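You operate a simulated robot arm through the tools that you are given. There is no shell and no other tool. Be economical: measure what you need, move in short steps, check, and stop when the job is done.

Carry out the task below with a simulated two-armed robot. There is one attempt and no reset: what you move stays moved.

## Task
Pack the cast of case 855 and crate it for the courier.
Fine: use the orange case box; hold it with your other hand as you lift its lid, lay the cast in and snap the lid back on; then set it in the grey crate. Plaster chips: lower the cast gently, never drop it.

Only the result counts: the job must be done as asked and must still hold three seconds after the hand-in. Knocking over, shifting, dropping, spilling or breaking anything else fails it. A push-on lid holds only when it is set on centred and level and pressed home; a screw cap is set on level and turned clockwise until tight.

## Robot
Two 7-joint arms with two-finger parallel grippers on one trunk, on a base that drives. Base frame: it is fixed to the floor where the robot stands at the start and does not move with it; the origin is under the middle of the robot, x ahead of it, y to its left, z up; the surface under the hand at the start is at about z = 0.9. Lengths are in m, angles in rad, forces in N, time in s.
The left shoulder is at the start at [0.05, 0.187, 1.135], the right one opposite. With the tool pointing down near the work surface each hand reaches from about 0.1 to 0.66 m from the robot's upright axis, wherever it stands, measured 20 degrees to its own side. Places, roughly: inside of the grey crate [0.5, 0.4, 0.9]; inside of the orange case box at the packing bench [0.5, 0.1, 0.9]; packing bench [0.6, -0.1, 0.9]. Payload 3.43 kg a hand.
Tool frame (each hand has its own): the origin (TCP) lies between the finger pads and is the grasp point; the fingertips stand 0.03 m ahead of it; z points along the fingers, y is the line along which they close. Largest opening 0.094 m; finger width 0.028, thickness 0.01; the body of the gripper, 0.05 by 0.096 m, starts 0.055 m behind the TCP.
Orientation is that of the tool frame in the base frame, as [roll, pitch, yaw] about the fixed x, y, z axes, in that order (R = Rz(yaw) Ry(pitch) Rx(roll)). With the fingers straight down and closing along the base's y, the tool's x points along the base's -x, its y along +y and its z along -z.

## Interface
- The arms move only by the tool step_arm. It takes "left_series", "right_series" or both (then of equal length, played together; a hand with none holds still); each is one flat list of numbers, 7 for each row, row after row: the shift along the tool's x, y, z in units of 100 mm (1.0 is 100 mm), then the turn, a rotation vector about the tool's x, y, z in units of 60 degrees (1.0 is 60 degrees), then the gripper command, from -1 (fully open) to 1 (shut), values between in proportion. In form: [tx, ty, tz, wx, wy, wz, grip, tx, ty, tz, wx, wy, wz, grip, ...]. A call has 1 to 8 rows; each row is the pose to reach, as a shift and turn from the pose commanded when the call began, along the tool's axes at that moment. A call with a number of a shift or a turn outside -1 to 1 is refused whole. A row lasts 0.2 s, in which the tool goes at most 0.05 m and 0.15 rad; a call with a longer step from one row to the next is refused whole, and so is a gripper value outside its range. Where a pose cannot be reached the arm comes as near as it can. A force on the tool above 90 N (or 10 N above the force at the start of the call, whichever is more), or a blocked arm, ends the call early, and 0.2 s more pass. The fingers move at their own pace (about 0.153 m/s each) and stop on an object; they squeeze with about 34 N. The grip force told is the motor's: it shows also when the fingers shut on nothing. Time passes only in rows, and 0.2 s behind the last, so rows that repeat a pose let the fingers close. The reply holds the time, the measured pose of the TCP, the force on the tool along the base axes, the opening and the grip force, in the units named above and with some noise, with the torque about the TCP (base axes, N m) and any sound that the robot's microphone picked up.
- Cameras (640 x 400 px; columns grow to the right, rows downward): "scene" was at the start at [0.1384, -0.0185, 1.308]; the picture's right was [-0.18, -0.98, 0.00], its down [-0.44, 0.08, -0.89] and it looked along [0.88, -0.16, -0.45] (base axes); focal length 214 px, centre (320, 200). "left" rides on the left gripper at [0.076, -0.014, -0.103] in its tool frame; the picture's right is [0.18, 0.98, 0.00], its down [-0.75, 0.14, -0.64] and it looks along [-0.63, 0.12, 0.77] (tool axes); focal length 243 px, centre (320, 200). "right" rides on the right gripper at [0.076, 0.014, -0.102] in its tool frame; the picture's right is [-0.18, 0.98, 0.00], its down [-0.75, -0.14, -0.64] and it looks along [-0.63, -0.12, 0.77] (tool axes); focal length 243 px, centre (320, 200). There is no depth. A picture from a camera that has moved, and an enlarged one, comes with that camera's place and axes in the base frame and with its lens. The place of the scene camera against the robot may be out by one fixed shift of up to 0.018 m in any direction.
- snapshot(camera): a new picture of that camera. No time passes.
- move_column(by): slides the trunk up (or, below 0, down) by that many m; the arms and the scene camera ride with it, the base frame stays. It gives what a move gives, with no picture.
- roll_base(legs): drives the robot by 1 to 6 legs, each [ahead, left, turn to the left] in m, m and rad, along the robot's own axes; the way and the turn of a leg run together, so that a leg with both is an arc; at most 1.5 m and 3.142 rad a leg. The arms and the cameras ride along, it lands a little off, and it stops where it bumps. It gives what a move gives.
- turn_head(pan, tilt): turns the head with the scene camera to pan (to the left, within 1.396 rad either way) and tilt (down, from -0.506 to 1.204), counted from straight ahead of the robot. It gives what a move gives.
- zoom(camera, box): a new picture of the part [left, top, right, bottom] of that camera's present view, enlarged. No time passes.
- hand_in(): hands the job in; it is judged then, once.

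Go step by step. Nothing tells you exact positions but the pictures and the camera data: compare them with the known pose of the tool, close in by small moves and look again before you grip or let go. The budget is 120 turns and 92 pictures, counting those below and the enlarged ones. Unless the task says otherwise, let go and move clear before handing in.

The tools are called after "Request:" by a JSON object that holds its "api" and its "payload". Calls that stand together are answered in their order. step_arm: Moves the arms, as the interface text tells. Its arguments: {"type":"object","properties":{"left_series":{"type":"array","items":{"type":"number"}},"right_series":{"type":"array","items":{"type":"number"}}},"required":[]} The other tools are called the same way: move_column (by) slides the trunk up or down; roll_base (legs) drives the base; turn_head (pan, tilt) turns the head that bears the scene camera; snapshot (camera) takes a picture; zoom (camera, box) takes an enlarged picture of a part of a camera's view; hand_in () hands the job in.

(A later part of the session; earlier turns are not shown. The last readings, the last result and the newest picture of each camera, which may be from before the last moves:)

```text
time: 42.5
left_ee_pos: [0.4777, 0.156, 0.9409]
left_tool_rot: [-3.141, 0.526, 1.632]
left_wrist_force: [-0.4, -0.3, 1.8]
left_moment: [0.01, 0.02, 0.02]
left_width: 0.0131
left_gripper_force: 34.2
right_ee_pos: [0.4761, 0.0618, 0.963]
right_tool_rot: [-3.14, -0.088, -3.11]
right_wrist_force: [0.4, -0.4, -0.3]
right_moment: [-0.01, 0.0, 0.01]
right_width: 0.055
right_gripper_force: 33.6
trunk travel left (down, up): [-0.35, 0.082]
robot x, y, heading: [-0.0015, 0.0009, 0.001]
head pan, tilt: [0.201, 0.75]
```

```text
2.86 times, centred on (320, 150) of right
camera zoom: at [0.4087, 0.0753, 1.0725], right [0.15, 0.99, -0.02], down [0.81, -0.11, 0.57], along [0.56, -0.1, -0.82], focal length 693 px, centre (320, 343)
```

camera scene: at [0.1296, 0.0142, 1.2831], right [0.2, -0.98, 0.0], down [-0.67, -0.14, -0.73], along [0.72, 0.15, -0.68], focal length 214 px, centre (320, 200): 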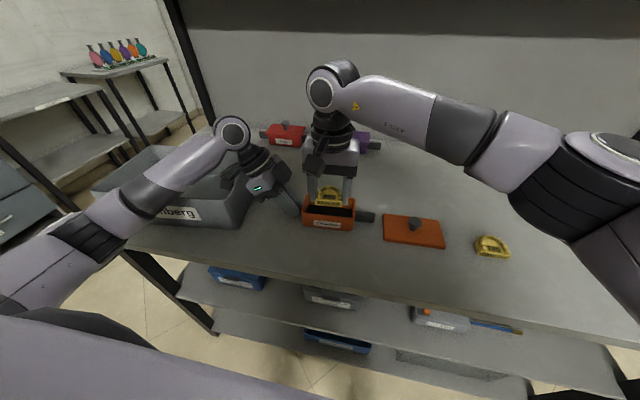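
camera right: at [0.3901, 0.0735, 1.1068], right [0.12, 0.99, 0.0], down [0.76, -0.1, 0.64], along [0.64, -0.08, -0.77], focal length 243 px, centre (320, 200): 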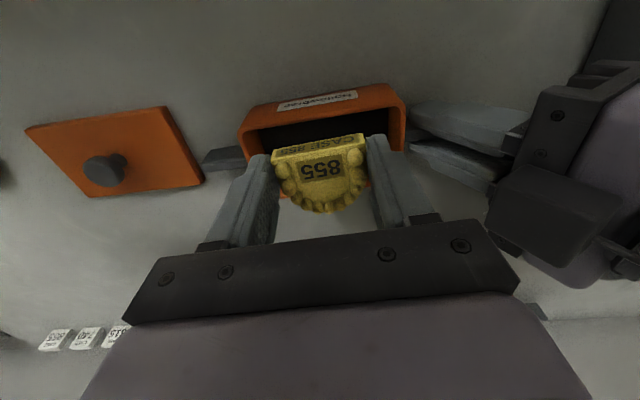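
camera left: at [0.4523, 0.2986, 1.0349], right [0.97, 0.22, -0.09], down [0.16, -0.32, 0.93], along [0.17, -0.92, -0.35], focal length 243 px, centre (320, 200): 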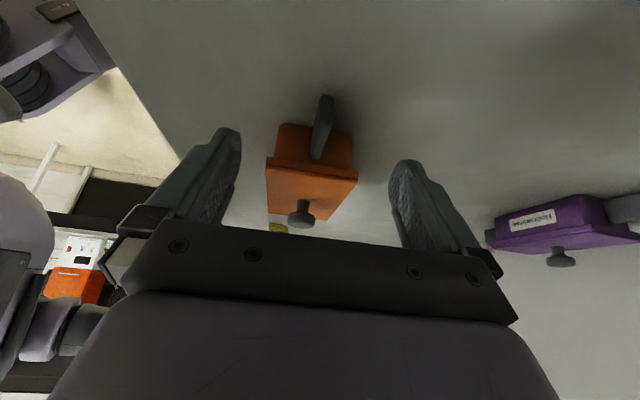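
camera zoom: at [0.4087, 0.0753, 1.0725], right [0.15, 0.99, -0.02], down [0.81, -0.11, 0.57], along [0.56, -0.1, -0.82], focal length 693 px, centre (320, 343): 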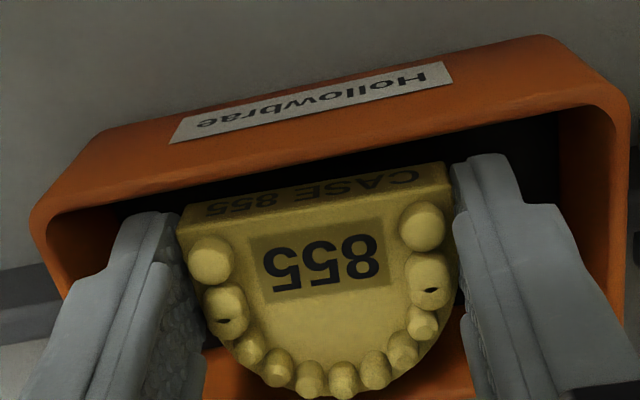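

Request:
{"api": "step_arm", "payload": {"right_series": [-0.0027, 0, 0.03, 0, 0, 0, 1, -0.0054, 0, 0.06, 0, 0, 0, 1]}}

Request:
{"api": "step_arm", "payload": {"right_series": [-0.0027, 0, 0.03, 0, 0, 0, 1, -0.0054, 0, 0.06, 0, 0, 0, 1]}}

Request:
{"api": "step_arm", "payload": {"right_series": [-0.0027, 0, 0.03, 0, 0, 0, 1]}}

```text
time: 43.0
left_ee_pos: [0.4789, 0.1561, 0.9388]
left_tool_rot: [-3.141, 0.525, 1.632]
left_wrist_force: [-1.0, -0.1, 1.3]
left_moment: [0.02, -0.02, -0.04]
left_width: 0.0133
left_gripper_force: 34.5
right_ee_pos: [0.4754, 0.0626, 0.9581]
right_tool_rot: [-3.141, -0.09, -3.11]
right_wrist_force: [-0.5, -0.4, -0.5]
right_moment: [0.0, 0.02, -0.01]
right_width: 0.0552
right_gripper_force: 33.7
trunk travel left (down, up): [-0.35, 0.082]
robot x, y, heading: [0.003, -0.0003, -0.002]
head pan, tilt: [0.201, 0.75]
```

```text
time: 43.6
left_ee_pos: [0.4782, 0.1566, 0.9404]
left_tool_rot: [-3.14, 0.525, 1.632]
left_wrist_force: [0.0, -0.3, 0.3]
left_moment: [-0.01, -0.01, -0.02]
left_width: 0.0131
left_gripper_force: 34.1
right_ee_pos: [0.4766, 0.0632, 0.9531]
right_tool_rot: [-3.14, -0.089, -3.111]
right_wrist_force: [0.3, 0.1, -1.6]
right_moment: [-0.01, 0.01, 0.0]
right_width: 0.055
right_gripper_force: 34.3
trunk travel left (down, up): [-0.35, 0.082]
robot x, y, heading: [0.0016, 0.0006, -0.006]
head pan, tilt: [0.201, 0.75]
```

```text
time: 44.0
left_ee_pos: [0.4781, 0.1568, 0.9413]
left_tool_rot: [-3.141, 0.525, 1.633]
left_wrist_force: [-0.8, 0.2, 1.4]
left_moment: [0.04, 0.03, -0.02]
left_width: 0.0135
left_gripper_force: 34.4
right_ee_pos: [0.4757, 0.0628, 0.9493]
right_tool_rot: [-3.14, -0.09, -3.11]
right_wrist_force: [1.0, 0.1, -1.3]
right_moment: [0.0, -0.01, 0.01]
right_width: 0.0551
right_gripper_force: 34.1
trunk travel left (down, up): [-0.35, 0.082]
robot x, y, heading: [-0.0025, 0.001, 0.002]
head pan, tilt: [0.201, 0.75]
```

Request:
{"api": "step_arm", "payload": {"right_series": [-0.0027, 0, 0.03, 0, 0, 0, 1]}}

Request:
{"api": "step_arm", "payload": {"right_series": [-0.0018, 0, 0.02, 0, 0, 0, 1]}}

```text
time: 44.5
left_ee_pos: [0.4787, 0.1561, 0.9414]
left_tool_rot: [-3.141, 0.526, 1.632]
left_wrist_force: [0.1, 0.1, 0.5]
left_moment: [0.03, -0.03, -0.01]
left_width: 0.0131
left_gripper_force: 33.8
right_ee_pos: [0.475, 0.0623, 0.9462]
right_tool_rot: [-3.139, -0.088, -3.109]
right_wrist_force: [-0.3, 0.5, -1.1]
right_moment: [-0.01, 0.04, -0.02]
right_width: 0.0552
right_gripper_force: 34.0
trunk travel left (down, up): [-0.35, 0.082]
robot x, y, heading: [-0.0007, 0.0009, -0.006]
head pan, tilt: [0.201, 0.75]
```

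```text
time: 44.9
left_ee_pos: [0.4779, 0.1556, 0.9407]
left_tool_rot: [-3.141, 0.526, 1.632]
left_wrist_force: [-0.2, -0.2, 1.1]
left_moment: [0.01, 0.02, 0.03]
left_width: 0.0134
left_gripper_force: 34.5
right_ee_pos: [0.475, 0.0629, 0.944]
right_tool_rot: [-3.14, -0.09, -3.111]
right_wrist_force: [-0.1, -0.1, -0.7]
right_moment: [0.02, 0.01, -0.02]
right_width: 0.0553
right_gripper_force: 33.7
trunk travel left (down, up): [-0.35, 0.082]
robot x, y, heading: [0.001, 0.0019, 0.0]
head pan, tilt: [0.201, 0.75]
```

Request:
{"api": "step_arm", "payload": {"right_series": [-0.0018, 0, 0.02, 0, 0, 0, 1]}}

Request:
{"api": "step_arm", "payload": {"right_series": [-0.0009, 0, 0.01, 0, 0, 0, 1]}}

Request:
{"api": "step_arm", "payload": {"right_series": [-0.0009, 0, 0.01, 0, 0, 0, 1]}}

```text
time: 45.2
left_ee_pos: [0.4786, 0.1564, 0.9419]
left_tool_rot: [-3.141, 0.523, 1.632]
left_wrist_force: [1.5, -0.4, 0.3]
left_moment: [-0.04, 0.0, -0.02]
left_width: 0.0131
left_gripper_force: 33.9
right_ee_pos: [0.4755, 0.0616, 0.9421]
right_tool_rot: [-3.141, -0.09, -3.108]
right_wrist_force: [-0.9, 0.0, 4.5]
right_moment: [0.03, 0.0, 0.06]
right_width: 0.0554
right_gripper_force: 33.8
trunk travel left (down, up): [-0.35, 0.082]
robot x, y, heading: [-0.0017, 0.0008, 0.0]
head pan, tilt: [0.201, 0.75]
```

```text
time: 45.6
left_ee_pos: [0.4788, 0.1555, 0.9398]
left_tool_rot: [-3.141, 0.523, 1.631]
left_wrist_force: [3.1, -0.7, -2.0]
left_moment: [-0.16, -0.01, 0.0]
left_width: 0.0131
left_gripper_force: 34.3
right_ee_pos: [0.4748, 0.0627, 0.9435]
right_tool_rot: [3.141, -0.088, -3.109]
right_wrist_force: [-0.6, -0.8, 15.8]
right_moment: [0.03, 0.01, 0.23]
right_width: 0.0548
right_gripper_force: 34.0
trunk travel left (down, up): [-0.35, 0.082]
robot x, y, heading: [0.0056, -0.0041, 0.0]
head pan, tilt: [0.201, 0.75]
```

```text
time: 46.0
left_ee_pos: [0.4775, 0.1554, 0.9404]
left_tool_rot: [3.141, 0.525, 1.632]
left_wrist_force: [4.5, -0.7, -6.5]
left_moment: [-0.11, -0.03, -0.02]
left_width: 0.0131
left_gripper_force: 33.3
right_ee_pos: [0.4756, 0.0634, 0.9433]
right_tool_rot: [3.139, -0.085, -3.108]
right_wrist_force: [-1.9, -2.1, 29.0]
right_moment: [0.02, 0.0, 0.36]
right_width: 0.055
right_gripper_force: 33.8
trunk travel left (down, up): [-0.35, 0.082]
robot x, y, heading: [0.0012, -0.0024, -0.001]
head pan, tilt: [0.201, 0.75]
```

Floor contact with centred load. I'll unload the excess push and look before releasing.

Request:
{"api": "step_arm", "payload": {"right_series": [0.0018, 0, -0.02, 0, 0, 0, 1]}}

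Request:
{"api": "zoom", "payload": {"camera": "scene", "box": [280, 160, 380, 230]}}

Request:
{"api": "zoom", "payload": {"camera": "right", "box": [210, 80, 430, 220]}}

```text
time: 46.5
left_ee_pos: [0.479, 0.1564, 0.9401]
left_tool_rot: [-3.14, 0.523, 1.63]
left_wrist_force: [0.6, -1.3, -5.9]
left_moment: [0.18, -0.02, -0.01]
left_width: 0.0133
left_gripper_force: 34.0
right_ee_pos: [0.4754, 0.0609, 0.9431]
right_tool_rot: [-3.141, -0.088, -3.11]
right_wrist_force: [2.2, 0.6, 23.7]
right_moment: [0.15, -0.14, 0.2]
right_width: 0.0548
right_gripper_force: 34.1
trunk travel left (down, up): [-0.35, 0.082]
robot x, y, heading: [-0.0009, 0.0018, 0.003]
head pan, tilt: [0.201, 0.75]
```

```text
5.71 times, centred on (330, 195) of scene
camera zoom: at [0.1285, 0.0143, 1.2832], right [0.2, -0.98, 0.0], down [-0.67, -0.14, -0.73], along [0.72, 0.15, -0.68], focal length 1226 px, centre (263, 229)
```

zoom: 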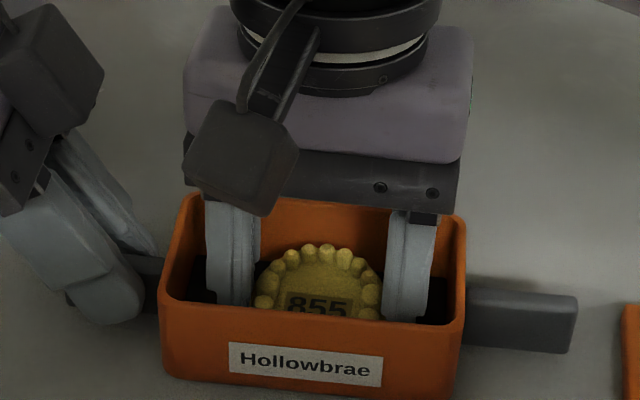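

```text
2.86 times, centred on (320, 150) of right
camera zoom: at [0.4075, 0.0751, 1.0518], right [0.15, 0.99, -0.02], down [0.81, -0.12, 0.57], along [0.57, -0.1, -0.82], focal length 693 px, centre (320, 343)
```

zoom: 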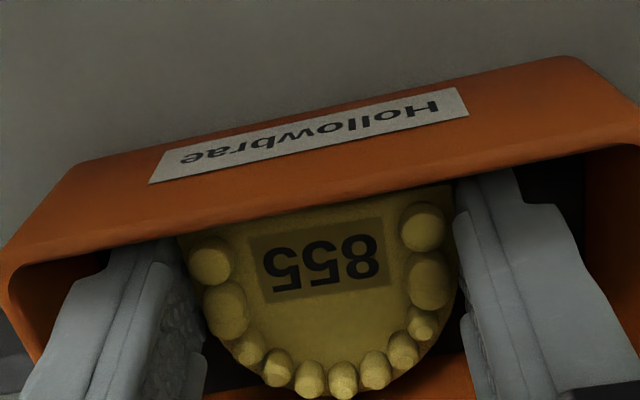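

Request:
{"api": "step_arm", "payload": {"right_series": [0.0009, 0, -0.015, 0, 0, 0, 1, 0.0009, 0, -0.015, 0, 0, 0, 1]}}

```text
time: 47.0
left_ee_pos: [0.4777, 0.1566, 0.9403]
left_tool_rot: [3.141, 0.525, 1.63]
left_wrist_force: [-2.6, 0.1, -5.8]
left_moment: [0.08, 0.04, 0.03]
left_width: 0.0131
left_gripper_force: 34.1
right_ee_pos: [0.4753, 0.0627, 0.9426]
right_tool_rot: [-3.141, -0.089, -3.111]
right_wrist_force: [1.3, 2.7, 14.5]
right_moment: [0.31, -0.08, -0.11]
right_width: 0.0552
right_gripper_force: 34.4
trunk travel left (down, up): [-0.35, 0.082]
robot x, y, heading: [-0.0002, 0.0005, 0.001]
head pan, tilt: [0.201, 0.75]
```

Now open the fingers just enough (to about 66 mm) to free the cast within the box.

Request:
{"api": "step_arm", "payload": {"right_series": [0.0005, 0, -0.005, 0, 0, 0, 0, 0.0005, 0, -0.005, 0, 0, 0, -0.2, 0.0005, 0, -0.005, 0, 0, 0, -0.3, 0.0005, 0, -0.005, 0, 0, 0, -0.38, 0.0005, 0, -0.005, 0, 0, 0, -0.38]}}

Request:
{"api": "zoom", "payload": {"camera": "right", "box": [210, 80, 430, 220]}}

```text
time: 48.2
left_ee_pos: [0.478, 0.1564, 0.9405]
left_tool_rot: [3.14, 0.523, 1.631]
left_wrist_force: [1.1, 5.2, -3.4]
left_moment: [-0.02, 0.0, 0.0]
left_width: 0.0132
left_gripper_force: 34.3
right_ee_pos: [0.4748, 0.0624, 0.9423]
right_tool_rot: [-3.141, -0.089, -3.111]
right_wrist_force: [1.3, -3.8, 8.2]
right_moment: [0.09, -0.12, -0.07]
right_width: 0.0627
right_gripper_force: 0.1
trunk travel left (down, up): [-0.35, 0.082]
robot x, y, heading: [0.002, 0.0006, 0.004]
head pan, tilt: [0.201, 0.75]
```

```text
2.86 times, centred on (320, 150) of right
camera zoom: at [0.408, 0.0752, 1.0522], right [0.15, 0.99, -0.02], down [0.81, -0.11, 0.57], along [0.56, -0.1, -0.82], focal length 693 px, centre (320, 343)
```

zoom: 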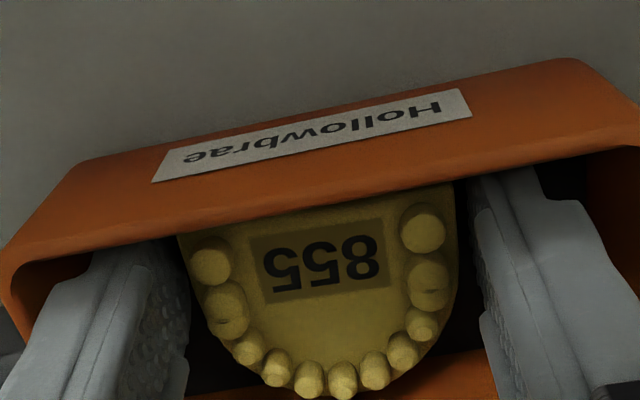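

Request:
{"api": "step_arm", "payload": {"right_series": [0.0045, 0, -0.05, 0, 0, 0, -0.38, 0.009, 0, -0.1, 0, 0, 0, -0.38]}}

Request:
{"api": "zoom", "payload": {"camera": "right", "box": [210, 80, 430, 220]}}

```text
time: 48.9
left_ee_pos: [0.479, 0.1556, 0.9415]
left_tool_rot: [3.141, 0.525, 1.63]
left_wrist_force: [0.4, 0.0, -0.7]
left_moment: [0.14, 0.01, -0.01]
left_width: 0.0132
left_gripper_force: 34.3
right_ee_pos: [0.4753, 0.0627, 0.9536]
right_tool_rot: [-3.139, -0.092, -3.109]
right_wrist_force: [-0.4, -0.8, -0.4]
right_moment: [0.01, 0.0, 0.0]
right_width: 0.0651
right_gripper_force: 0.1
trunk travel left (down, up): [-0.35, 0.082]
robot x, y, heading: [0.0001, 0.0048, -0.003]
head pan, tilt: [0.201, 0.75]
```

```text
2.86 times, centred on (320, 150) of right
camera zoom: at [0.4086, 0.0757, 1.0628], right [0.15, 0.99, -0.02], down [0.81, -0.11, 0.57], along [0.56, -0.1, -0.82], focal length 693 px, centre (320, 343)
```

zoom: 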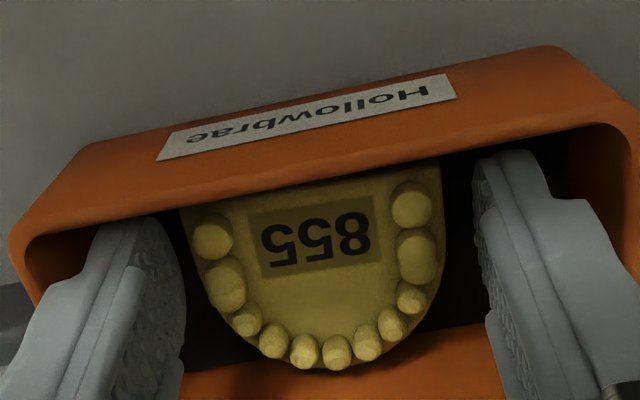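

Cast lies flat in the box. Retract upward and restore the hand's vertical orientation.

Request:
{"api": "step_arm", "payload": {"right_series": [0.03, 0, -0.35, 0, 0, 0, -0.38, 0.06, 0, -0.7, 0, 0, 0, -0.38, 0.08, 0, -0.95, 0, -0.086, -0.028, -0.6, 0.08, -0.4, -0.95, 0, -0.086, -0.028, -1, 0.08, -0.8, -0.95, 0, -0.086, -0.028, -1]}}

Request:
{"api": "snapshot", "payload": {"camera": "scene"}}

```text
time: 50.0
left_ee_pos: [0.4796, 0.1555, 0.941]
left_tool_rot: [-3.141, 0.526, 1.631]
left_wrist_force: [0.4, -0.7, 0.6]
left_moment: [-0.21, -0.02, 0.0]
left_width: 0.0132
left_gripper_force: 34.3
right_ee_pos: [0.4775, -0.0203, 1.0511]
right_tool_rot: [3.139, 0.002, -3.082]
right_wrist_force: [0.8, 0.1, -0.1]
right_moment: [-0.01, -0.02, -0.02]
right_width: 0.0939
right_gripper_force: 0.0
trunk travel left (down, up): [-0.35, 0.082]
robot x, y, heading: [0.0005, -0.0007, 0.002]
head pan, tilt: [0.201, 0.75]
```

```text
25 pictures are left
camera scene: at [0.1294, 0.0138, 1.2831], right [0.2, -0.98, 0.0], down [-0.67, -0.14, -0.73], along [0.72, 0.15, -0.68], focal length 214 px, centre (320, 200)
```

scene: 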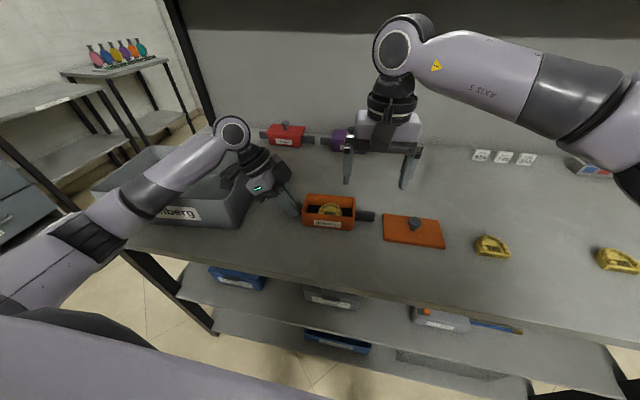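

Request:
{"api": "step_arm", "payload": {"right_series": [0.03, -0.4, 0, 0, 0, 0, -1, 0.06, -0.8, 0, 0, 0, 0, -1, 0.08, -0.99, 0, 0, 0, 0, -1]}}

Request:
{"api": "step_arm", "payload": {"right_series": [0, -0.06, 0.2, 0, 0, 0, -1, 0, -0.06, 0.4, 0, 0, 0, -1]}}

Request:
{"api": "snapshot", "payload": {"camera": "right"}}

```text
time: 50.9
left_ee_pos: [0.4795, 0.1544, 0.9406]
left_tool_rot: [3.141, 0.526, 1.632]
left_wrist_force: [-0.1, -0.8, 1.0]
left_moment: [0.01, 0.01, 0.0]
left_width: 0.0134
left_gripper_force: 33.9
right_ee_pos: [0.4761, -0.1166, 1.0483]
right_tool_rot: [3.141, -0.001, -3.079]
right_wrist_force: [-0.1, -0.4, -0.2]
right_moment: [0.02, 0.0, 0.01]
right_width: 0.094
right_gripper_force: 0.0
trunk travel left (down, up): [-0.35, 0.082]
robot x, y, heading: [0.0007, -0.0029, -0.003]
head pan, tilt: [0.201, 0.75]
```

```text
time: 51.5
left_ee_pos: [0.479, 0.1564, 0.9415]
left_tool_rot: [3.141, 0.525, 1.632]
left_wrist_force: [-0.4, -0.4, 2.4]
left_moment: [-0.03, -0.03, 0.03]
left_width: 0.0134
left_gripper_force: 34.2
right_ee_pos: [0.4749, -0.1226, 1.0103]
right_tool_rot: [-3.141, -0.001, -3.079]
right_wrist_force: [-0.9, 0.6, 1.1]
right_moment: [-0.02, 0.01, 0.01]
right_width: 0.0938
right_gripper_force: 0.0
trunk travel left (down, up): [-0.35, 0.082]
robot x, y, heading: [0.0026, -0.0006, -0.002]
head pan, tilt: [0.201, 0.75]
```

```text
24 pictures are left
camera right: at [0.3989, -0.112, 1.1121], right [0.12, 0.99, 0.0], down [0.76, -0.09, 0.64], along [0.64, -0.08, -0.77], focal length 243 px, centre (320, 200)
```

right: 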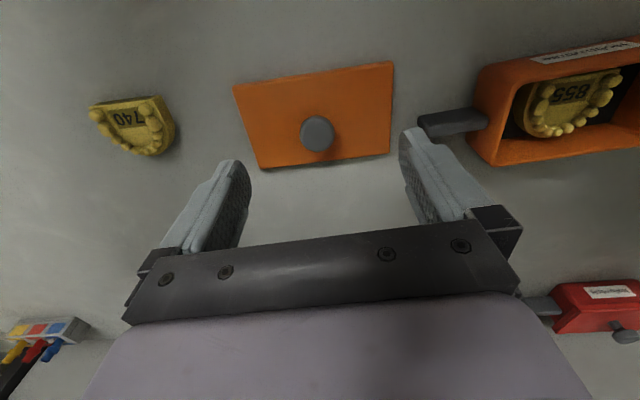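

Request:
{"api": "step_arm", "payload": {"right_series": [-0.005, -0.03, 0.2, 0, 0, 0, -1, -0.005, -0.03, 0.4, 0, 0, 0, -1, -0.005, -0.03, 0.55, 0, 0, 0, -1, -0.005, -0.03, 0.64, 0, 0, 0, -1]}}

Request:
{"api": "snapshot", "payload": {"camera": "right"}}

```text
time: 52.5
left_ee_pos: [0.4782, 0.1547, 0.9409]
left_tool_rot: [3.14, 0.524, 1.632]
left_wrist_force: [0.5, 1.2, 1.6]
left_moment: [0.03, 0.01, 0.01]
left_width: 0.0134
left_gripper_force: 34.5
right_ee_pos: [0.4768, -0.124, 0.9458]
right_tool_rot: [-3.141, 0.003, -3.081]
right_wrist_force: [0.2, -0.4, 0.5]
right_moment: [0.01, 0.01, 0.0]
right_width: 0.094
right_gripper_force: 0.1
trunk travel left (down, up): [-0.35, 0.082]
robot x, y, heading: [0.0015, -0.0005, 0.005]
head pan, tilt: [0.201, 0.75]
```

```text
23 pictures are left
camera right: at [0.4006, -0.1144, 1.0489], right [0.12, 0.99, 0.0], down [0.76, -0.09, 0.64], along [0.64, -0.08, -0.77], focal length 243 px, centre (320, 200)
```

right: 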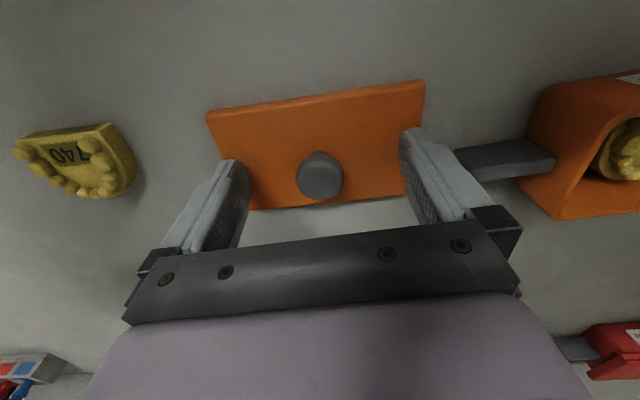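

Lid in the hand's view matches the earlier grip. Closing on the knob.

Request:
{"api": "step_arm", "payload": {"right_series": [0, -0.01, 0.015, 0, 0, 0, -0.2, 0, -0.01, 0.015, 0, 0, 0, 0.4, 0, -0.01, 0.015, 0, 0, 0, 1, 0, -0.01, 0.015, 0, 0, 0, 1]}}

Request:
{"api": "step_arm", "payload": {"right_series": [0, 0, -0.3, 0, 0, 0, 1, 0, 0, -0.6, 0, 0, 0, 1, 0, 0, -1.0, 0, 0, 0, 1]}}

Request:
{"api": "snapshot", "payload": {"camera": "right"}}

```text
time: 53.5
left_ee_pos: [0.4792, 0.1562, 0.9408]
left_tool_rot: [3.141, 0.526, 1.632]
left_wrist_force: [0.5, 0.6, 1.9]
left_moment: [0.07, 0.0, 0.01]
left_width: 0.0132
left_gripper_force: 34.0
right_ee_pos: [0.4765, -0.1266, 0.9442]
right_tool_rot: [3.142, -0.002, -3.081]
right_wrist_force: [0.1, -0.1, -0.1]
right_moment: [-0.02, 0.0, -0.01]
right_width: 0.0252
right_gripper_force: 34.4
trunk travel left (down, up): [-0.35, 0.082]
robot x, y, heading: [-0.0003, -0.0043, 0.002]
head pan, tilt: [0.201, 0.75]
```

```text
time: 54.2
left_ee_pos: [0.4777, 0.156, 0.941]
left_tool_rot: [-3.141, 0.526, 1.634]
left_wrist_force: [-0.5, 1.0, 1.8]
left_moment: [-0.02, -0.01, -0.02]
left_width: 0.0134
left_gripper_force: 33.9
right_ee_pos: [0.4782, -0.1251, 1.0456]
right_tool_rot: [3.141, 0.002, -3.081]
right_wrist_force: [-0.5, 0.5, -0.4]
right_moment: [0.01, -0.02, -0.04]
right_width: 0.0252
right_gripper_force: 33.7
trunk travel left (down, up): [-0.35, 0.082]
robot x, y, heading: [-0.0033, 0.0015, -0.002]
head pan, tilt: [0.201, 0.75]
```

```text
22 pictures are left
camera right: at [0.4011, -0.1154, 1.1489], right [0.12, 0.99, 0.0], down [0.76, -0.09, 0.64], along [0.64, -0.08, -0.77], focal length 243 px, centre (320, 200)
```

right: 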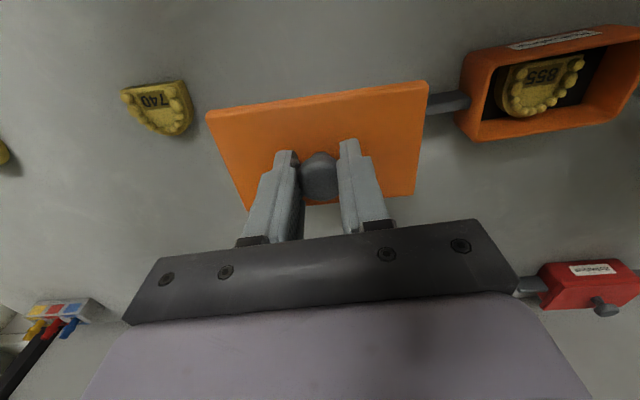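

Lid is held straight. Carry it back above the box by the exact reverse of the earlier shift.

Request:
{"api": "step_arm", "payload": {"right_series": [-0.03, 0.45, 0, 0, 0, 0, 1, -0.06, 0.95, 0, 0, 0, 0, 1]}}

Request:
{"api": "step_arm", "payload": {"right_series": [-0.03, 0.45, 0, 0, 0, 0, 1, -0.06, 0.95, 0, 0, 0, 0, 1, -0.06, 0.95, 0.2, 0, 0, 0, 1, -0.06, 0.95, 0.4, 0, 0, 0, 1]}}

Request:
{"api": "zoom", "payload": {"camera": "scene", "box": [270, 150, 390, 240]}}

Request:
{"api": "snapshot", "payload": {"camera": "right"}}

```text
time: 54.9
left_ee_pos: [0.4794, 0.1566, 0.9403]
left_tool_rot: [-3.142, 0.525, 1.63]
left_wrist_force: [-0.1, 0.9, 2.7]
left_moment: [0.07, 0.02, 0.0]
left_width: 0.0134
left_gripper_force: 33.6
right_ee_pos: [0.4771, -0.0307, 1.0438]
right_tool_rot: [-3.14, 0.0, -3.08]
right_wrist_force: [-0.1, 0.4, 0.1]
right_moment: [-0.03, -0.02, 0.02]
right_width: 0.0251
right_gripper_force: 34.2
trunk travel left (down, up): [-0.35, 0.082]
robot x, y, heading: [0.0057, -0.0016, -0.004]
head pan, tilt: [0.201, 0.75]
```

```text
time: 55.9
left_ee_pos: [0.4795, 0.1558, 0.9404]
left_tool_rot: [-3.141, 0.527, 1.634]
left_wrist_force: [0.6, 0.0, 1.3]
left_moment: [0.07, 0.01, -0.01]
left_width: 0.0132
left_gripper_force: 34.4
right_ee_pos: [0.4775, 0.0623, 1.0037]
right_tool_rot: [3.141, -0.001, -3.08]
right_wrist_force: [-1.1, -0.6, 0.4]
right_moment: [-0.02, 0.02, 0.01]
right_width: 0.0249
right_gripper_force: 34.3
trunk travel left (down, up): [-0.35, 0.082]
robot x, y, heading: [0.0031, -0.0003, 0.002]
head pan, tilt: [0.201, 0.75]
```

```text
4.44 times, centred on (330, 195) of scene
camera zoom: at [0.1294, 0.0142, 1.2831], right [0.2, -0.98, 0.0], down [-0.67, -0.14, -0.73], along [0.72, 0.15, -0.68], focal length 953 px, centre (276, 222)
```

zoom: 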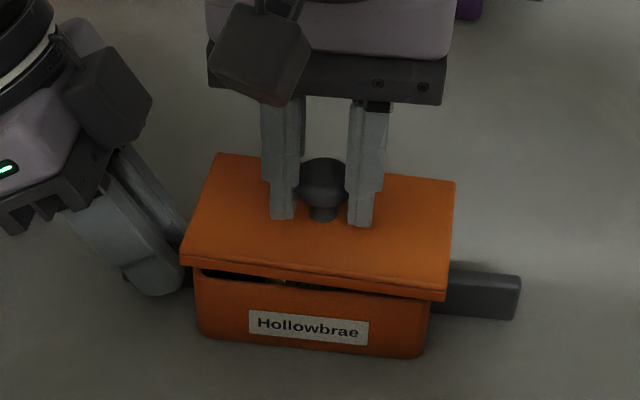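

```text
20 pictures are left
camera right: at [0.4006, 0.0722, 1.1059], right [0.12, 0.99, 0.0], down [0.76, -0.09, 0.64], along [0.64, -0.08, -0.77], focal length 243 px, centre (320, 200)
```

right: 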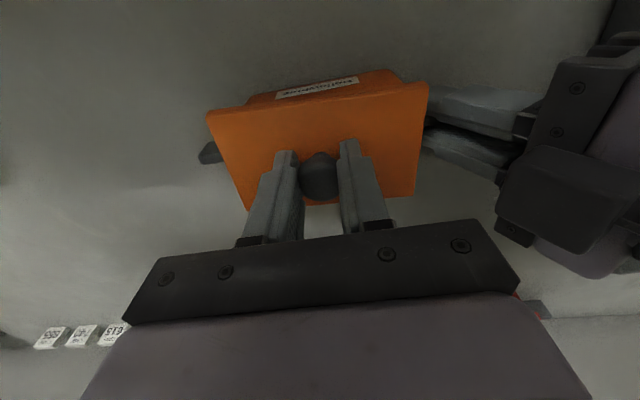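

Request:
{"api": "step_arm", "payload": {"right_series": [0, 0.01, 0.06, 0, 0, 0, 1, 0, 0.01, 0.12, 0, 0, 0, 1, 0, 0.01, 0.15, 0, 0, 0, 1]}}

Request:
{"api": "zoom", "payload": {"camera": "scene", "box": [280, 170, 380, 240]}}

```text
time: 56.6
left_ee_pos: [0.4782, 0.1568, 0.9401]
left_tool_rot: [3.141, 0.523, 1.632]
left_wrist_force: [3.7, -1.0, -1.6]
left_moment: [-0.07, 0.01, -0.01]
left_width: 0.0132
left_gripper_force: 34.1
right_ee_pos: [0.477, 0.0647, 0.9907]
right_tool_rot: [3.139, 0.004, -3.078]
right_wrist_force: [-2.0, 0.5, 14.0]
right_moment: [0.0, 0.02, 0.12]
right_width: 0.025
right_gripper_force: 33.8
trunk travel left (down, up): [-0.35, 0.082]
robot x, y, heading: [-0.0001, -0.0017, -0.0]
head pan, tilt: [0.201, 0.75]
```

```text
5.71 times, centred on (330, 205) of scene
camera zoom: at [0.1286, 0.0141, 1.2834], right [0.2, -0.98, 0.0], down [-0.67, -0.14, -0.73], along [0.72, 0.15, -0.68], focal length 1226 px, centre (263, 171)
```

zoom: 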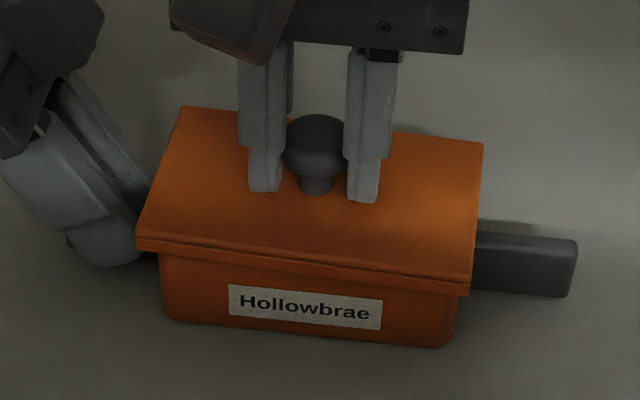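

Even contact 8 mm above the seated height. Now I press down straight, in small steps, listening for the snap.

Request:
{"api": "step_arm", "payload": {"right_series": [0, 0, 0.03, 0, 0, 0, 1]}}

Request:
{"api": "step_arm", "payload": {"right_series": [0, 0, 0.03, 0, 0, 0, 1]}}

```text
time: 57.0
left_ee_pos: [0.4768, 0.156, 0.9408]
left_tool_rot: [3.141, 0.522, 1.632]
left_wrist_force: [6.2, -1.3, -11.1]
left_moment: [-0.33, -0.1, -0.02]
left_width: 0.0132
left_gripper_force: 33.8
right_ee_pos: [0.476, 0.0646, 0.9906]
right_tool_rot: [3.139, 0.008, -3.079]
right_wrist_force: [-7.2, -3.0, 37.8]
right_moment: [-0.05, 0.04, 0.22]
right_width: 0.0248
right_gripper_force: 34.3
trunk travel left (down, up): [-0.35, 0.082]
robot x, y, heading: [-0.0023, -0.0027, -0.001]
head pan, tilt: [0.201, 0.75]
```

```text
time: 57.5
left_ee_pos: [0.476, 0.1559, 0.9416]
left_tool_rot: [3.141, 0.523, 1.631]
left_wrist_force: [5.7, 0.7, -13.1]
left_moment: [-0.25, -0.08, -0.01]
left_width: 0.0134
left_gripper_force: 34.0
right_ee_pos: [0.477, 0.0645, 0.9876]
right_tool_rot: [3.138, 0.009, -3.081]
right_wrist_force: [-7.5, -4.4, 42.0]
right_moment: [-0.09, -0.03, 0.02]
right_width: 0.0257
right_gripper_force: 34.0
trunk travel left (down, up): [-0.35, 0.082]
robot x, y, heading: [0.0004, -0.0028, -0.002]
head pan, tilt: [0.201, 0.75]
```

Request:
{"api": "step_arm", "payload": {"right_series": [0, 0, 0.03, 0, 0, 0, 1]}}

Request:
{"api": "zoom", "payload": {"camera": "scene", "box": [280, 170, 380, 240]}}

```text
time: 57.9
left_ee_pos: [0.4755, 0.1572, 0.9418]
left_tool_rot: [3.141, 0.52, 1.632]
left_wrist_force: [3.0, 3.3, -18.0]
left_moment: [-0.2, -0.07, -0.03]
left_width: 0.0133
left_gripper_force: 34.1
right_ee_pos: [0.4779, 0.066, 0.9868]
right_tool_rot: [3.137, 0.01, -3.08]
right_wrist_force: [-6.0, -8.7, 50.0]
right_moment: [-0.35, -0.04, 0.08]
right_width: 0.026
right_gripper_force: 34.2
trunk travel left (down, up): [-0.35, 0.082]
robot x, y, heading: [0.0017, -0.0031, 0.001]
head pan, tilt: [0.201, 0.75]
```

```text
5.71 times, centred on (330, 205) of scene
camera zoom: at [0.1266, 0.0137, 1.2836], right [0.2, -0.98, 0.0], down [-0.67, -0.14, -0.73], along [0.72, 0.15, -0.68], focal length 1226 px, centre (263, 171)
```

zoom: 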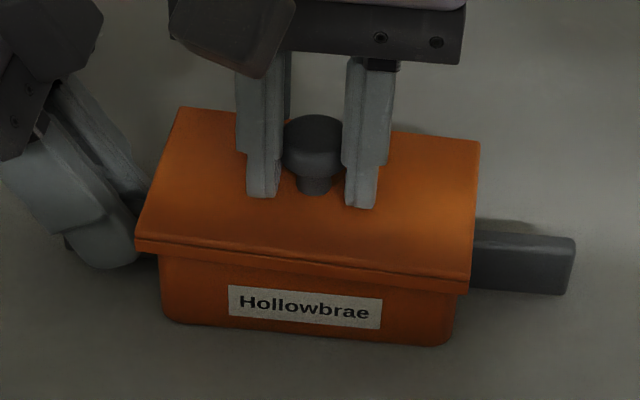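

The fingers slid on the knob and the lid hasn't gone home. I'll check the lid's centring over the box.

Request:
{"api": "zoom", "payload": {"camera": "right", "box": [180, 60, 460, 220]}}

Request:
{"api": "zoom", "payload": {"camera": "left", "box": [200, 100, 440, 320]}}

```text
2.29 times, centred on (320, 140) of right
camera zoom: at [0.3994, 0.075, 1.0885], right [0.12, 0.99, 0.01], down [0.75, -0.1, 0.65], along [0.65, -0.08, -0.76], focal length 555 px, centre (320, 337)
```

zoom: 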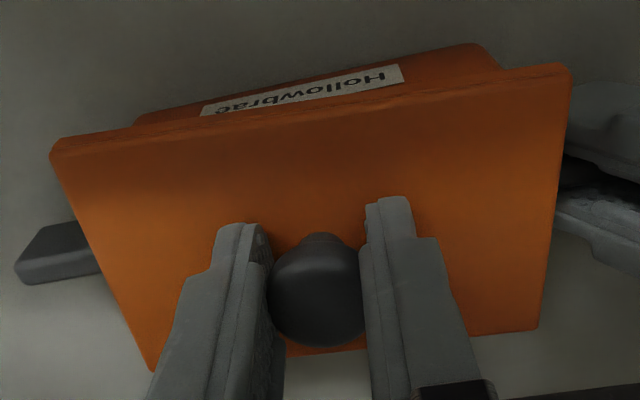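

```text
1.82 times, centred on (320, 210) of left
camera zoom: at [0.4549, 0.2715, 0.9929], right [0.97, 0.22, -0.09], down [0.16, -0.32, 0.93], along [0.17, -0.92, -0.35], focal length 441 px, centre (320, 182)
```

zoom: 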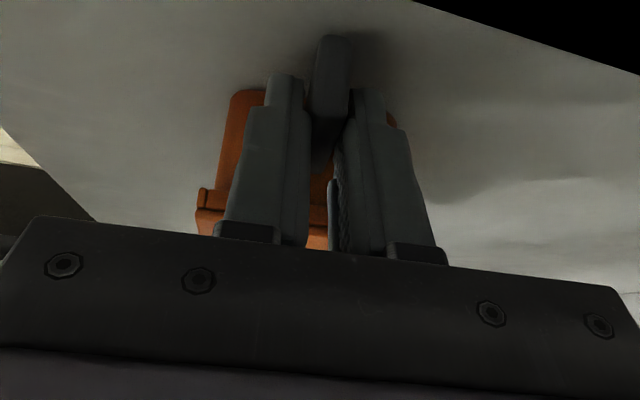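

Lid appears about 1 mm too far toward +y. I'll lift slightly, recentre, and set it again.

Request:
{"api": "step_arm", "payload": {"right_series": [0, 0, -0.09, 0, 0, 0, 1, 0, 0, -0.18, 0, 0, 0, 1, 0, -0.012, -0.18, 0, 0, 0, 1]}}

Request:
{"api": "zoom", "payload": {"camera": "right", "box": [180, 60, 460, 220]}}

```text
time: 58.6
left_ee_pos: [0.4787, 0.1559, 0.9412]
left_tool_rot: [3.139, 0.527, 1.629]
left_wrist_force: [0.8, -0.1, -1.6]
left_moment: [0.16, -0.01, 0.03]
left_width: 0.0129
left_gripper_force: 33.9
right_ee_pos: [0.4772, 0.063, 0.9972]
right_tool_rot: [-3.141, -0.001, -3.078]
right_wrist_force: [0.5, -0.5, -0.9]
right_moment: [0.01, -0.05, 0.05]
right_width: 0.0255
right_gripper_force: 34.4
trunk travel left (down, up): [-0.35, 0.082]
robot x, y, heading: [-0.0002, 0.0011, 0.001]
head pan, tilt: [0.201, 0.75]
```

```text
2.29 times, centred on (320, 140) of right
camera zoom: at [0.4008, 0.0738, 1.1002], right [0.12, 0.99, 0.0], down [0.76, -0.09, 0.64], along [0.64, -0.08, -0.77], focal length 555 px, centre (320, 337)
```

zoom: 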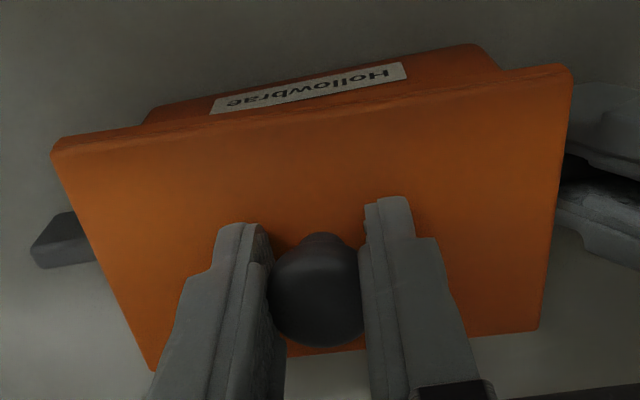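

By the label-to-lid comparison the lid is now centred. Set down and press progressively.

Request:
{"api": "step_arm", "payload": {"right_series": [0, 0, 0.05, 0, 0, 0, 1, 0, 0, 0.1, 0, 0, 0, 1, 0, 0, 0.13, 0, 0, 0, 1]}}

Request:
{"api": "step_arm", "payload": {"right_series": [0, 0, 0.03, 0, 0, 0, 1, 0, 0, 0.06, 0, 0, 0, 1]}}

```text
time: 59.5
left_ee_pos: [0.4782, 0.1557, 0.9411]
left_tool_rot: [-3.139, 0.525, 1.632]
left_wrist_force: [3.9, -0.6, -3.8]
left_moment: [-0.12, -0.01, 0.0]
left_width: 0.0134
left_gripper_force: 34.2
right_ee_pos: [0.4786, 0.064, 0.9862]
right_tool_rot: [3.14, 0.003, -3.079]
right_wrist_force: [-2.6, -1.8, 13.2]
right_moment: [0.02, -0.28, 0.11]
right_width: 0.0251
right_gripper_force: 33.9
trunk travel left (down, up): [-0.35, 0.082]
robot x, y, heading: [0.0004, 0.001, 0.004]
head pan, tilt: [0.201, 0.75]
```

```text
time: 60.0
left_ee_pos: [0.4766, 0.1554, 0.9424]
left_tool_rot: [3.141, 0.522, 1.632]
left_wrist_force: [6.7, -2.0, -13.9]
left_moment: [-0.33, -0.08, 0.01]
left_width: 0.0132
left_gripper_force: 33.9
right_ee_pos: [0.477, 0.0636, 0.986]
right_tool_rot: [3.135, 0.011, -3.08]
right_wrist_force: [-5.3, -1.8, 46.4]
right_moment: [0.0, -0.98, 0.28]
right_width: 0.0255
right_gripper_force: 34.4
trunk travel left (down, up): [-0.35, 0.082]
robot x, y, heading: [0.0001, -0.0014, -0.001]
head pan, tilt: [0.201, 0.75]
```

The reaction is toward the rear rim, so the lid sits slightly too near me. Ease off, move 2 mm forward, and try again.

Request:
{"api": "step_arm", "payload": {"right_series": [0, 0, -0.06, 0, 0, 0, 1, 0, 0, -0.12, 0, 0, 0, 1, -0.02, 0, -0.12, 0, 0, 0, 1, -0.02, 0, -0.07, 0, 0, 0, 1]}}

Request:
{"api": "step_arm", "payload": {"right_series": [0, 0, 0.03, 0, 0, 0, 1, 0, 0, 0.06, 0, 0, 0, 1]}}

```text
time: 61.0
left_ee_pos: [0.4785, 0.1556, 0.9416]
left_tool_rot: [3.14, 0.525, 1.633]
left_wrist_force: [1.3, 1.5, -3.8]
left_moment: [-0.27, -0.02, 0.02]
left_width: 0.0134
left_gripper_force: 34.6
right_ee_pos: [0.4797, 0.0638, 0.9858]
right_tool_rot: [-3.14, 0.0, -3.081]
right_wrist_force: [-2.3, -2.8, 9.1]
right_moment: [0.07, -0.01, 0.08]
right_width: 0.0251
right_gripper_force: 34.3
trunk travel left (down, up): [-0.35, 0.082]
robot x, y, heading: [0.0019, -0.0026, 0.003]
head pan, tilt: [0.201, 0.75]
```

```text
time: 61.6
left_ee_pos: [0.4763, 0.1566, 0.9412]
left_tool_rot: [3.14, 0.522, 1.633]
left_wrist_force: [10.3, 3.0, -15.1]
left_moment: [-0.7, -0.13, -0.03]
left_width: 0.0133
left_gripper_force: 33.8
right_ee_pos: [0.4792, 0.0642, 0.9855]
right_tool_rot: [3.14, 0.008, -3.079]
right_wrist_force: [-10.3, -10.5, 46.5]
right_moment: [-0.05, -0.39, 0.47]
right_width: 0.0254
right_gripper_force: 34.0
trunk travel left (down, up): [-0.35, 0.082]
robot x, y, heading: [0.0002, -0.001, -0.001]
head pan, tilt: [0.201, 0.75]
```

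Balance is better now. Press harder.

Request:
{"api": "step_arm", "payload": {"right_series": [0, 0, 0.03, 0, 0, 0, 1, 0, 0, 0.05, 0, 0, 0, 1]}}

Request:
{"api": "zoom", "payload": {"camera": "scene", "box": [280, 170, 380, 240]}}

```text
time: 62.2
left_ee_pos: [0.4753, 0.1562, 0.942]
left_tool_rot: [3.137, 0.519, 1.631]
left_wrist_force: [12.3, 5.3, -24.4]
left_moment: [-0.45, -0.09, -0.09]
left_width: 0.0133
left_gripper_force: 34.3
right_ee_pos: [0.4781, 0.0636, 0.9865]
right_tool_rot: [3.133, 0.016, -3.079]
right_wrist_force: [-13.0, -12.4, 70.8]
right_moment: [-0.14, -0.9, 0.69]
right_width: 0.0253
right_gripper_force: 34.1
trunk travel left (down, up): [-0.35, 0.082]
robot x, y, heading: [0.0001, 0.0034, -0.006]
head pan, tilt: [0.201, 0.75]
```

```text
5.71 times, centred on (330, 205) of scene
camera zoom: at [0.1254, 0.0134, 1.284], right [0.2, -0.98, 0.0], down [-0.67, -0.14, -0.73], along [0.72, 0.15, -0.68], focal length 1226 px, centre (263, 171)
```

zoom: 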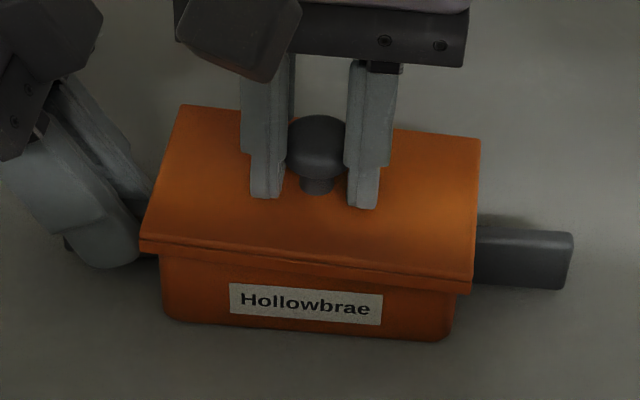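

The lid rests about 6–8 mm high. Comparing edge slopes, the box has yawed about +0.025 relative to the lid (my earlier rim contact turned it in the left grip). I'll lift, rotate the lid to match, and retry.

Request:
{"api": "step_arm", "payload": {"right_series": [0, 0, -0.08, 0, 0, 0, 1, 0, 0, -0.2, 0, 0, 0, 1, -0.008, 0, -0.22, 0, 0, -0.024, 1, -0.008, 0, -0.22, 0, 0, -0.024, 1]}}

Request:
{"api": "zoom", "payload": {"camera": "right", "box": [180, 60, 460, 220]}}

```text
time: 63.2
left_ee_pos: [0.479, 0.1547, 0.9416]
left_tool_rot: [3.141, 0.526, 1.629]
left_wrist_force: [0.3, -1.6, 0.7]
left_moment: [0.06, -0.07, -0.03]
left_width: 0.013
left_gripper_force: 33.7
right_ee_pos: [0.4814, 0.064, 0.9962]
right_tool_rot: [-3.141, 0.001, -3.054]
right_wrist_force: [0.3, -0.2, -0.7]
right_moment: [0.02, -0.01, -0.02]
right_width: 0.025
right_gripper_force: 34.0
trunk travel left (down, up): [-0.35, 0.082]
robot x, y, heading: [-0.0012, 0.0005, 0.007]
head pan, tilt: [0.201, 0.75]
```

```text
2.29 times, centred on (320, 140) of right
camera zoom: at [0.4045, 0.0725, 1.0987], right [0.1, 1.0, 0.0], down [0.76, -0.08, 0.64], along [0.64, -0.06, -0.77], focal length 555 px, centre (320, 337)
```

zoom: 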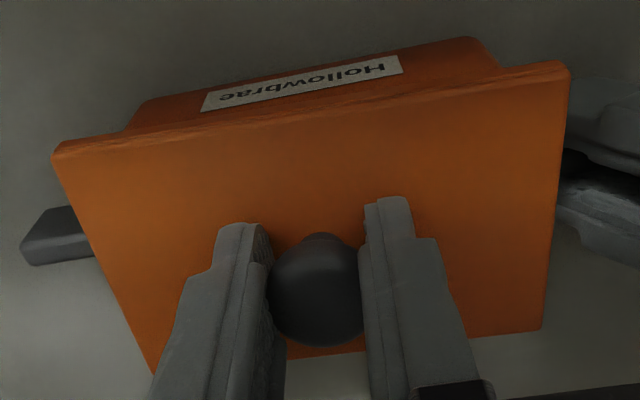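

Request:
{"api": "step_arm", "payload": {"right_series": [-0.01, 0.007, 0, 0, 0, -0.017, 1, -0.01, 0.007, 0.05, 0, 0, -0.017, 1, -0.01, 0.007, 0.1, 0, 0, -0.017, 1, -0.01, 0.007, 0.12, 0, 0, -0.017, 1]}}

Request:
{"api": "step_arm", "payload": {"right_series": [0, 0, 0.03, 0, 0, 0, 1, 0, 0, 0.05, 0, 0, 0, 1]}}

```text
time: 64.2
left_ee_pos: [0.4767, 0.1564, 0.9407]
left_tool_rot: [3.141, 0.524, 1.632]
left_wrist_force: [-1.1, -2.0, 4.4]
left_moment: [-0.05, 0.01, 0.01]
left_width: 0.0132
left_gripper_force: 34.5
right_ee_pos: [0.4831, 0.0649, 0.9851]
right_tool_rot: [-3.141, -0.001, -3.038]
right_wrist_force: [-0.8, -0.5, 0.7]
right_moment: [-0.04, 0.01, -0.05]
right_width: 0.0253
right_gripper_force: 34.0
trunk travel left (down, up): [-0.35, 0.082]
robot x, y, heading: [-0.0033, -0.0004, -0.003]
head pan, tilt: [0.201, 0.75]
```

```text
time: 64.8
left_ee_pos: [0.479, 0.1554, 0.9408]
left_tool_rot: [3.141, 0.527, 1.633]
left_wrist_force: [0.0, -1.9, 3.6]
left_moment: [0.06, 0.01, 0.02]
left_width: 0.0132
left_gripper_force: 34.3
right_ee_pos: [0.4821, 0.0659, 0.9805]
right_tool_rot: [-3.14, 0.003, -3.037]
right_wrist_force: [0.2, -1.1, 0.5]
right_moment: [-0.06, 0.01, -0.02]
right_width: 0.0255
right_gripper_force: 33.9
trunk travel left (down, up): [-0.35, 0.082]
robot x, y, heading: [0.0007, 0.0036, -0.001]
head pan, tilt: [0.201, 0.75]
```

It slides over the rim now. Continue down until the snap.

Request:
{"api": "step_arm", "payload": {"right_series": [0, 0, 0.02, 0, 0, 0, 1, 0, 0, 0.04, 0, 0, 0, 1]}}

Request:
{"api": "step_arm", "payload": {"right_series": [0, 0, 0.02, 0, 0, 0, 1, 0, 0, 0.04, 0, 0, 0, 1]}}

```text
time: 65.5
left_ee_pos: [0.4765, 0.1563, 0.9413]
left_tool_rot: [3.14, 0.523, 1.632]
left_wrist_force: [6.0, -1.4, -2.9]
left_moment: [0.14, 0.0, 0.02]
left_width: 0.0135
left_gripper_force: 33.6
right_ee_pos: [0.4806, 0.0644, 0.9807]
right_tool_rot: [3.138, 0.008, -3.036]
right_wrist_force: [-1.1, -1.4, 32.7]
right_moment: [-0.1, 0.73, 0.24]
right_width: 0.0249
right_gripper_force: 34.1
trunk travel left (down, up): [-0.35, 0.082]
robot x, y, heading: [0.0022, -0.0001, 0.003]
head pan, tilt: [0.201, 0.75]
heard: snap
```

```text
time: 66.0
left_ee_pos: [0.4768, 0.1556, 0.9412]
left_tool_rot: [3.14, 0.522, 1.631]
left_wrist_force: [8.3, 2.0, -11.8]
left_moment: [-0.15, -0.08, -0.05]
left_width: 0.0133
left_gripper_force: 34.5
right_ee_pos: [0.481, 0.0645, 0.9797]
right_tool_rot: [3.135, 0.012, -3.036]
right_wrist_force: [-4.2, -4.7, 54.5]
right_moment: [-0.31, 0.7, 0.51]
right_width: 0.0254
right_gripper_force: 33.8
trunk travel left (down, up): [-0.35, 0.082]
robot x, y, heading: [0.0007, 0.0003, 0.003]
head pan, tilt: [0.201, 0.75]
```

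Snap heard: the lid is on. Release the knob, rise, and start turning the right hand for the right handle.

Request:
{"api": "step_arm", "payload": {"right_series": [0, 0, -0.05, 0, 0, 0, 1, 0, 0, -0.06, 0, 0, 0, 0.3, 0, 0, -0.06, 0, 0, 0, -0.4, 0, 0, -0.06, 0, 0, 0, -1, 0, 0, -0.06, 0, 0, 0, -1, 0, 0, -0.3, 0, 0, 0, -1, 0, 0, -0.7, 0, 0, 0, -1, 0, 0, -1.0, 0, 0, 0, -1]}}

Request:
{"api": "step_arm", "payload": {"right_series": [0.02, -0.3, -0.3, 0, 0, 0.12, -1, 0.04, -0.6, -0.3, 0, 0, 0.24, -1, 0.06, -0.9, -0.3, 0, 0, 0.36, -1, 0.06, -0.9, -0.3, 0, 0, 0.48, -1, 0.06, -0.9, -0.3, 0, 0, 0.6, -1, 0.06, -0.9, -0.3, 0, 0, 0.72, -1, 0.06, -0.9, -0.3, 0, 0, 0.84, -1]}}

Request:
{"api": "zoom", "payload": {"camera": "scene", "box": [270, 170, 390, 250]}}

```text
time: 67.8
left_ee_pos: [0.4791, 0.1564, 0.9418]
left_tool_rot: [3.139, 0.526, 1.63]
left_wrist_force: [-0.1, 3.0, 7.3]
left_moment: [-0.25, -0.02, 0.04]
left_width: 0.0129
left_gripper_force: 33.5
right_ee_pos: [0.482, 0.0649, 1.0724]
right_tool_rot: [-3.141, -0.001, -3.038]
right_wrist_force: [-0.8, 0.2, -0.4]
right_moment: [0.02, -0.03, -0.02]
right_width: 0.0938
right_gripper_force: 0.0
trunk travel left (down, up): [-0.35, 0.082]
robot x, y, heading: [-0.0016, -0.0027, 0.001]
head pan, tilt: [0.201, 0.75]
```

```text
time: 69.5
left_ee_pos: [0.4782, 0.1556, 0.9417]
left_tool_rot: [3.141, 0.526, 1.631]
left_wrist_force: [1.8, -0.3, 11.0]
left_moment: [-0.22, 0.0, 0.04]
left_width: 0.013
left_gripper_force: 34.0
right_ee_pos: [0.484, -0.0263, 1.103]
right_tool_rot: [-3.141, 0.001, 2.364]
right_wrist_force: [-0.3, -0.3, 0.2]
right_moment: [0.01, -0.01, 0.01]
right_width: 0.0938
right_gripper_force: 0.0
trunk travel left (down, up): [-0.35, 0.082]
robot x, y, heading: [0.0005, -0.0001, 0.002]
head pan, tilt: [0.201, 0.75]
```

```text
5.00 times, centred on (330, 210) of scene
camera zoom: at [0.1287, 0.0141, 1.2832], right [0.2, -0.98, 0.0], down [-0.67, -0.14, -0.73], along [0.72, 0.15, -0.68], focal length 1072 px, centre (270, 150)
```

zoom: 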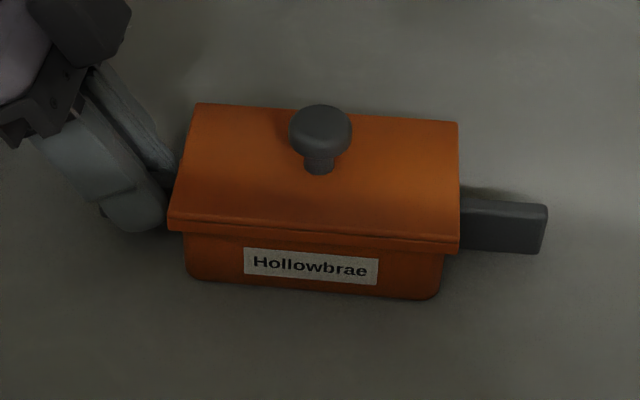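

Lid is flush. Right hand completes its turn while the left releases the handle and backs off, to regrip vertically.

Request:
{"api": "step_arm", "payload": {"left_series": [0, 0, 0, 0, 0, 0, 0.5, 0, 0, 0, 0, 0, 0, -0.2, 0, 0, 0, 0, 0, 0, -1, 0, 0, 0, 0, 0, 0, -1, 0, 0, -0.3, 0, 0, 0, -1, 0, 0, -0.7, 0, 0, 0, -1, 0, 0, -1.0, 0, 0, 0, -1], "right_series": [0, 0, 0, 0, 0, 0.1, -1, 0, 0, 0, 0, 0, 0.2, -1, 0, 0, 0, 0, 0, 0.3, -1, 0, 0, 0, 0, 0, 0.4, -1, 0, 0, 0, 0, 0, 0.5, -1, 0, 0, 0, 0, 0, 0.6, -1, 0, 0, 0, 0, 0, 0.683, -1]}}

Request:
{"api": "snapshot", "payload": {"camera": "right"}}

```text
time: 71.0
left_ee_pos: [0.4738, 0.209, 1.0289]
left_tool_rot: [3.141, 0.525, 1.628]
left_wrist_force: [0.3, 0.8, -0.5]
left_moment: [-0.01, 0.02, 0.0]
left_width: 0.0943
left_gripper_force: 0.1
right_ee_pos: [0.4838, -0.0257, 1.1009]
right_tool_rot: [-3.141, -0.001, 1.649]
right_wrist_force: [-1.0, 0.1, 0.3]
right_moment: [-0.01, 0.03, 0.0]
right_width: 0.0939
right_gripper_force: 0.0
trunk travel left (down, up): [-0.35, 0.082]
robot x, y, heading: [-0.0022, 0.0005, 0.003]
head pan, tilt: [0.201, 0.75]
```

```text
11 pictures are left
camera right: at [0.493, 0.0522, 1.2041], right [0.99, -0.11, 0.0], down [-0.08, -0.76, 0.64], along [-0.07, -0.64, -0.77], focal length 243 px, centre (320, 200)
```

right: 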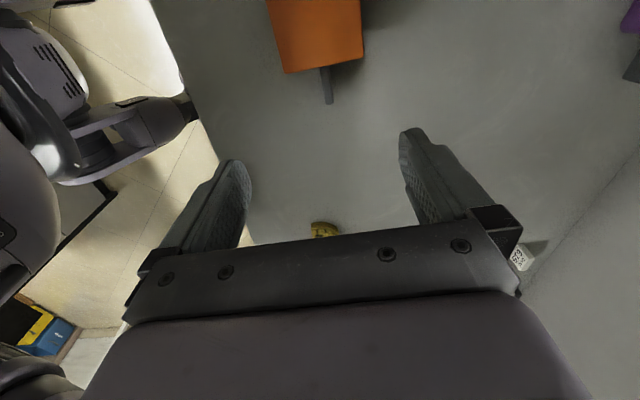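

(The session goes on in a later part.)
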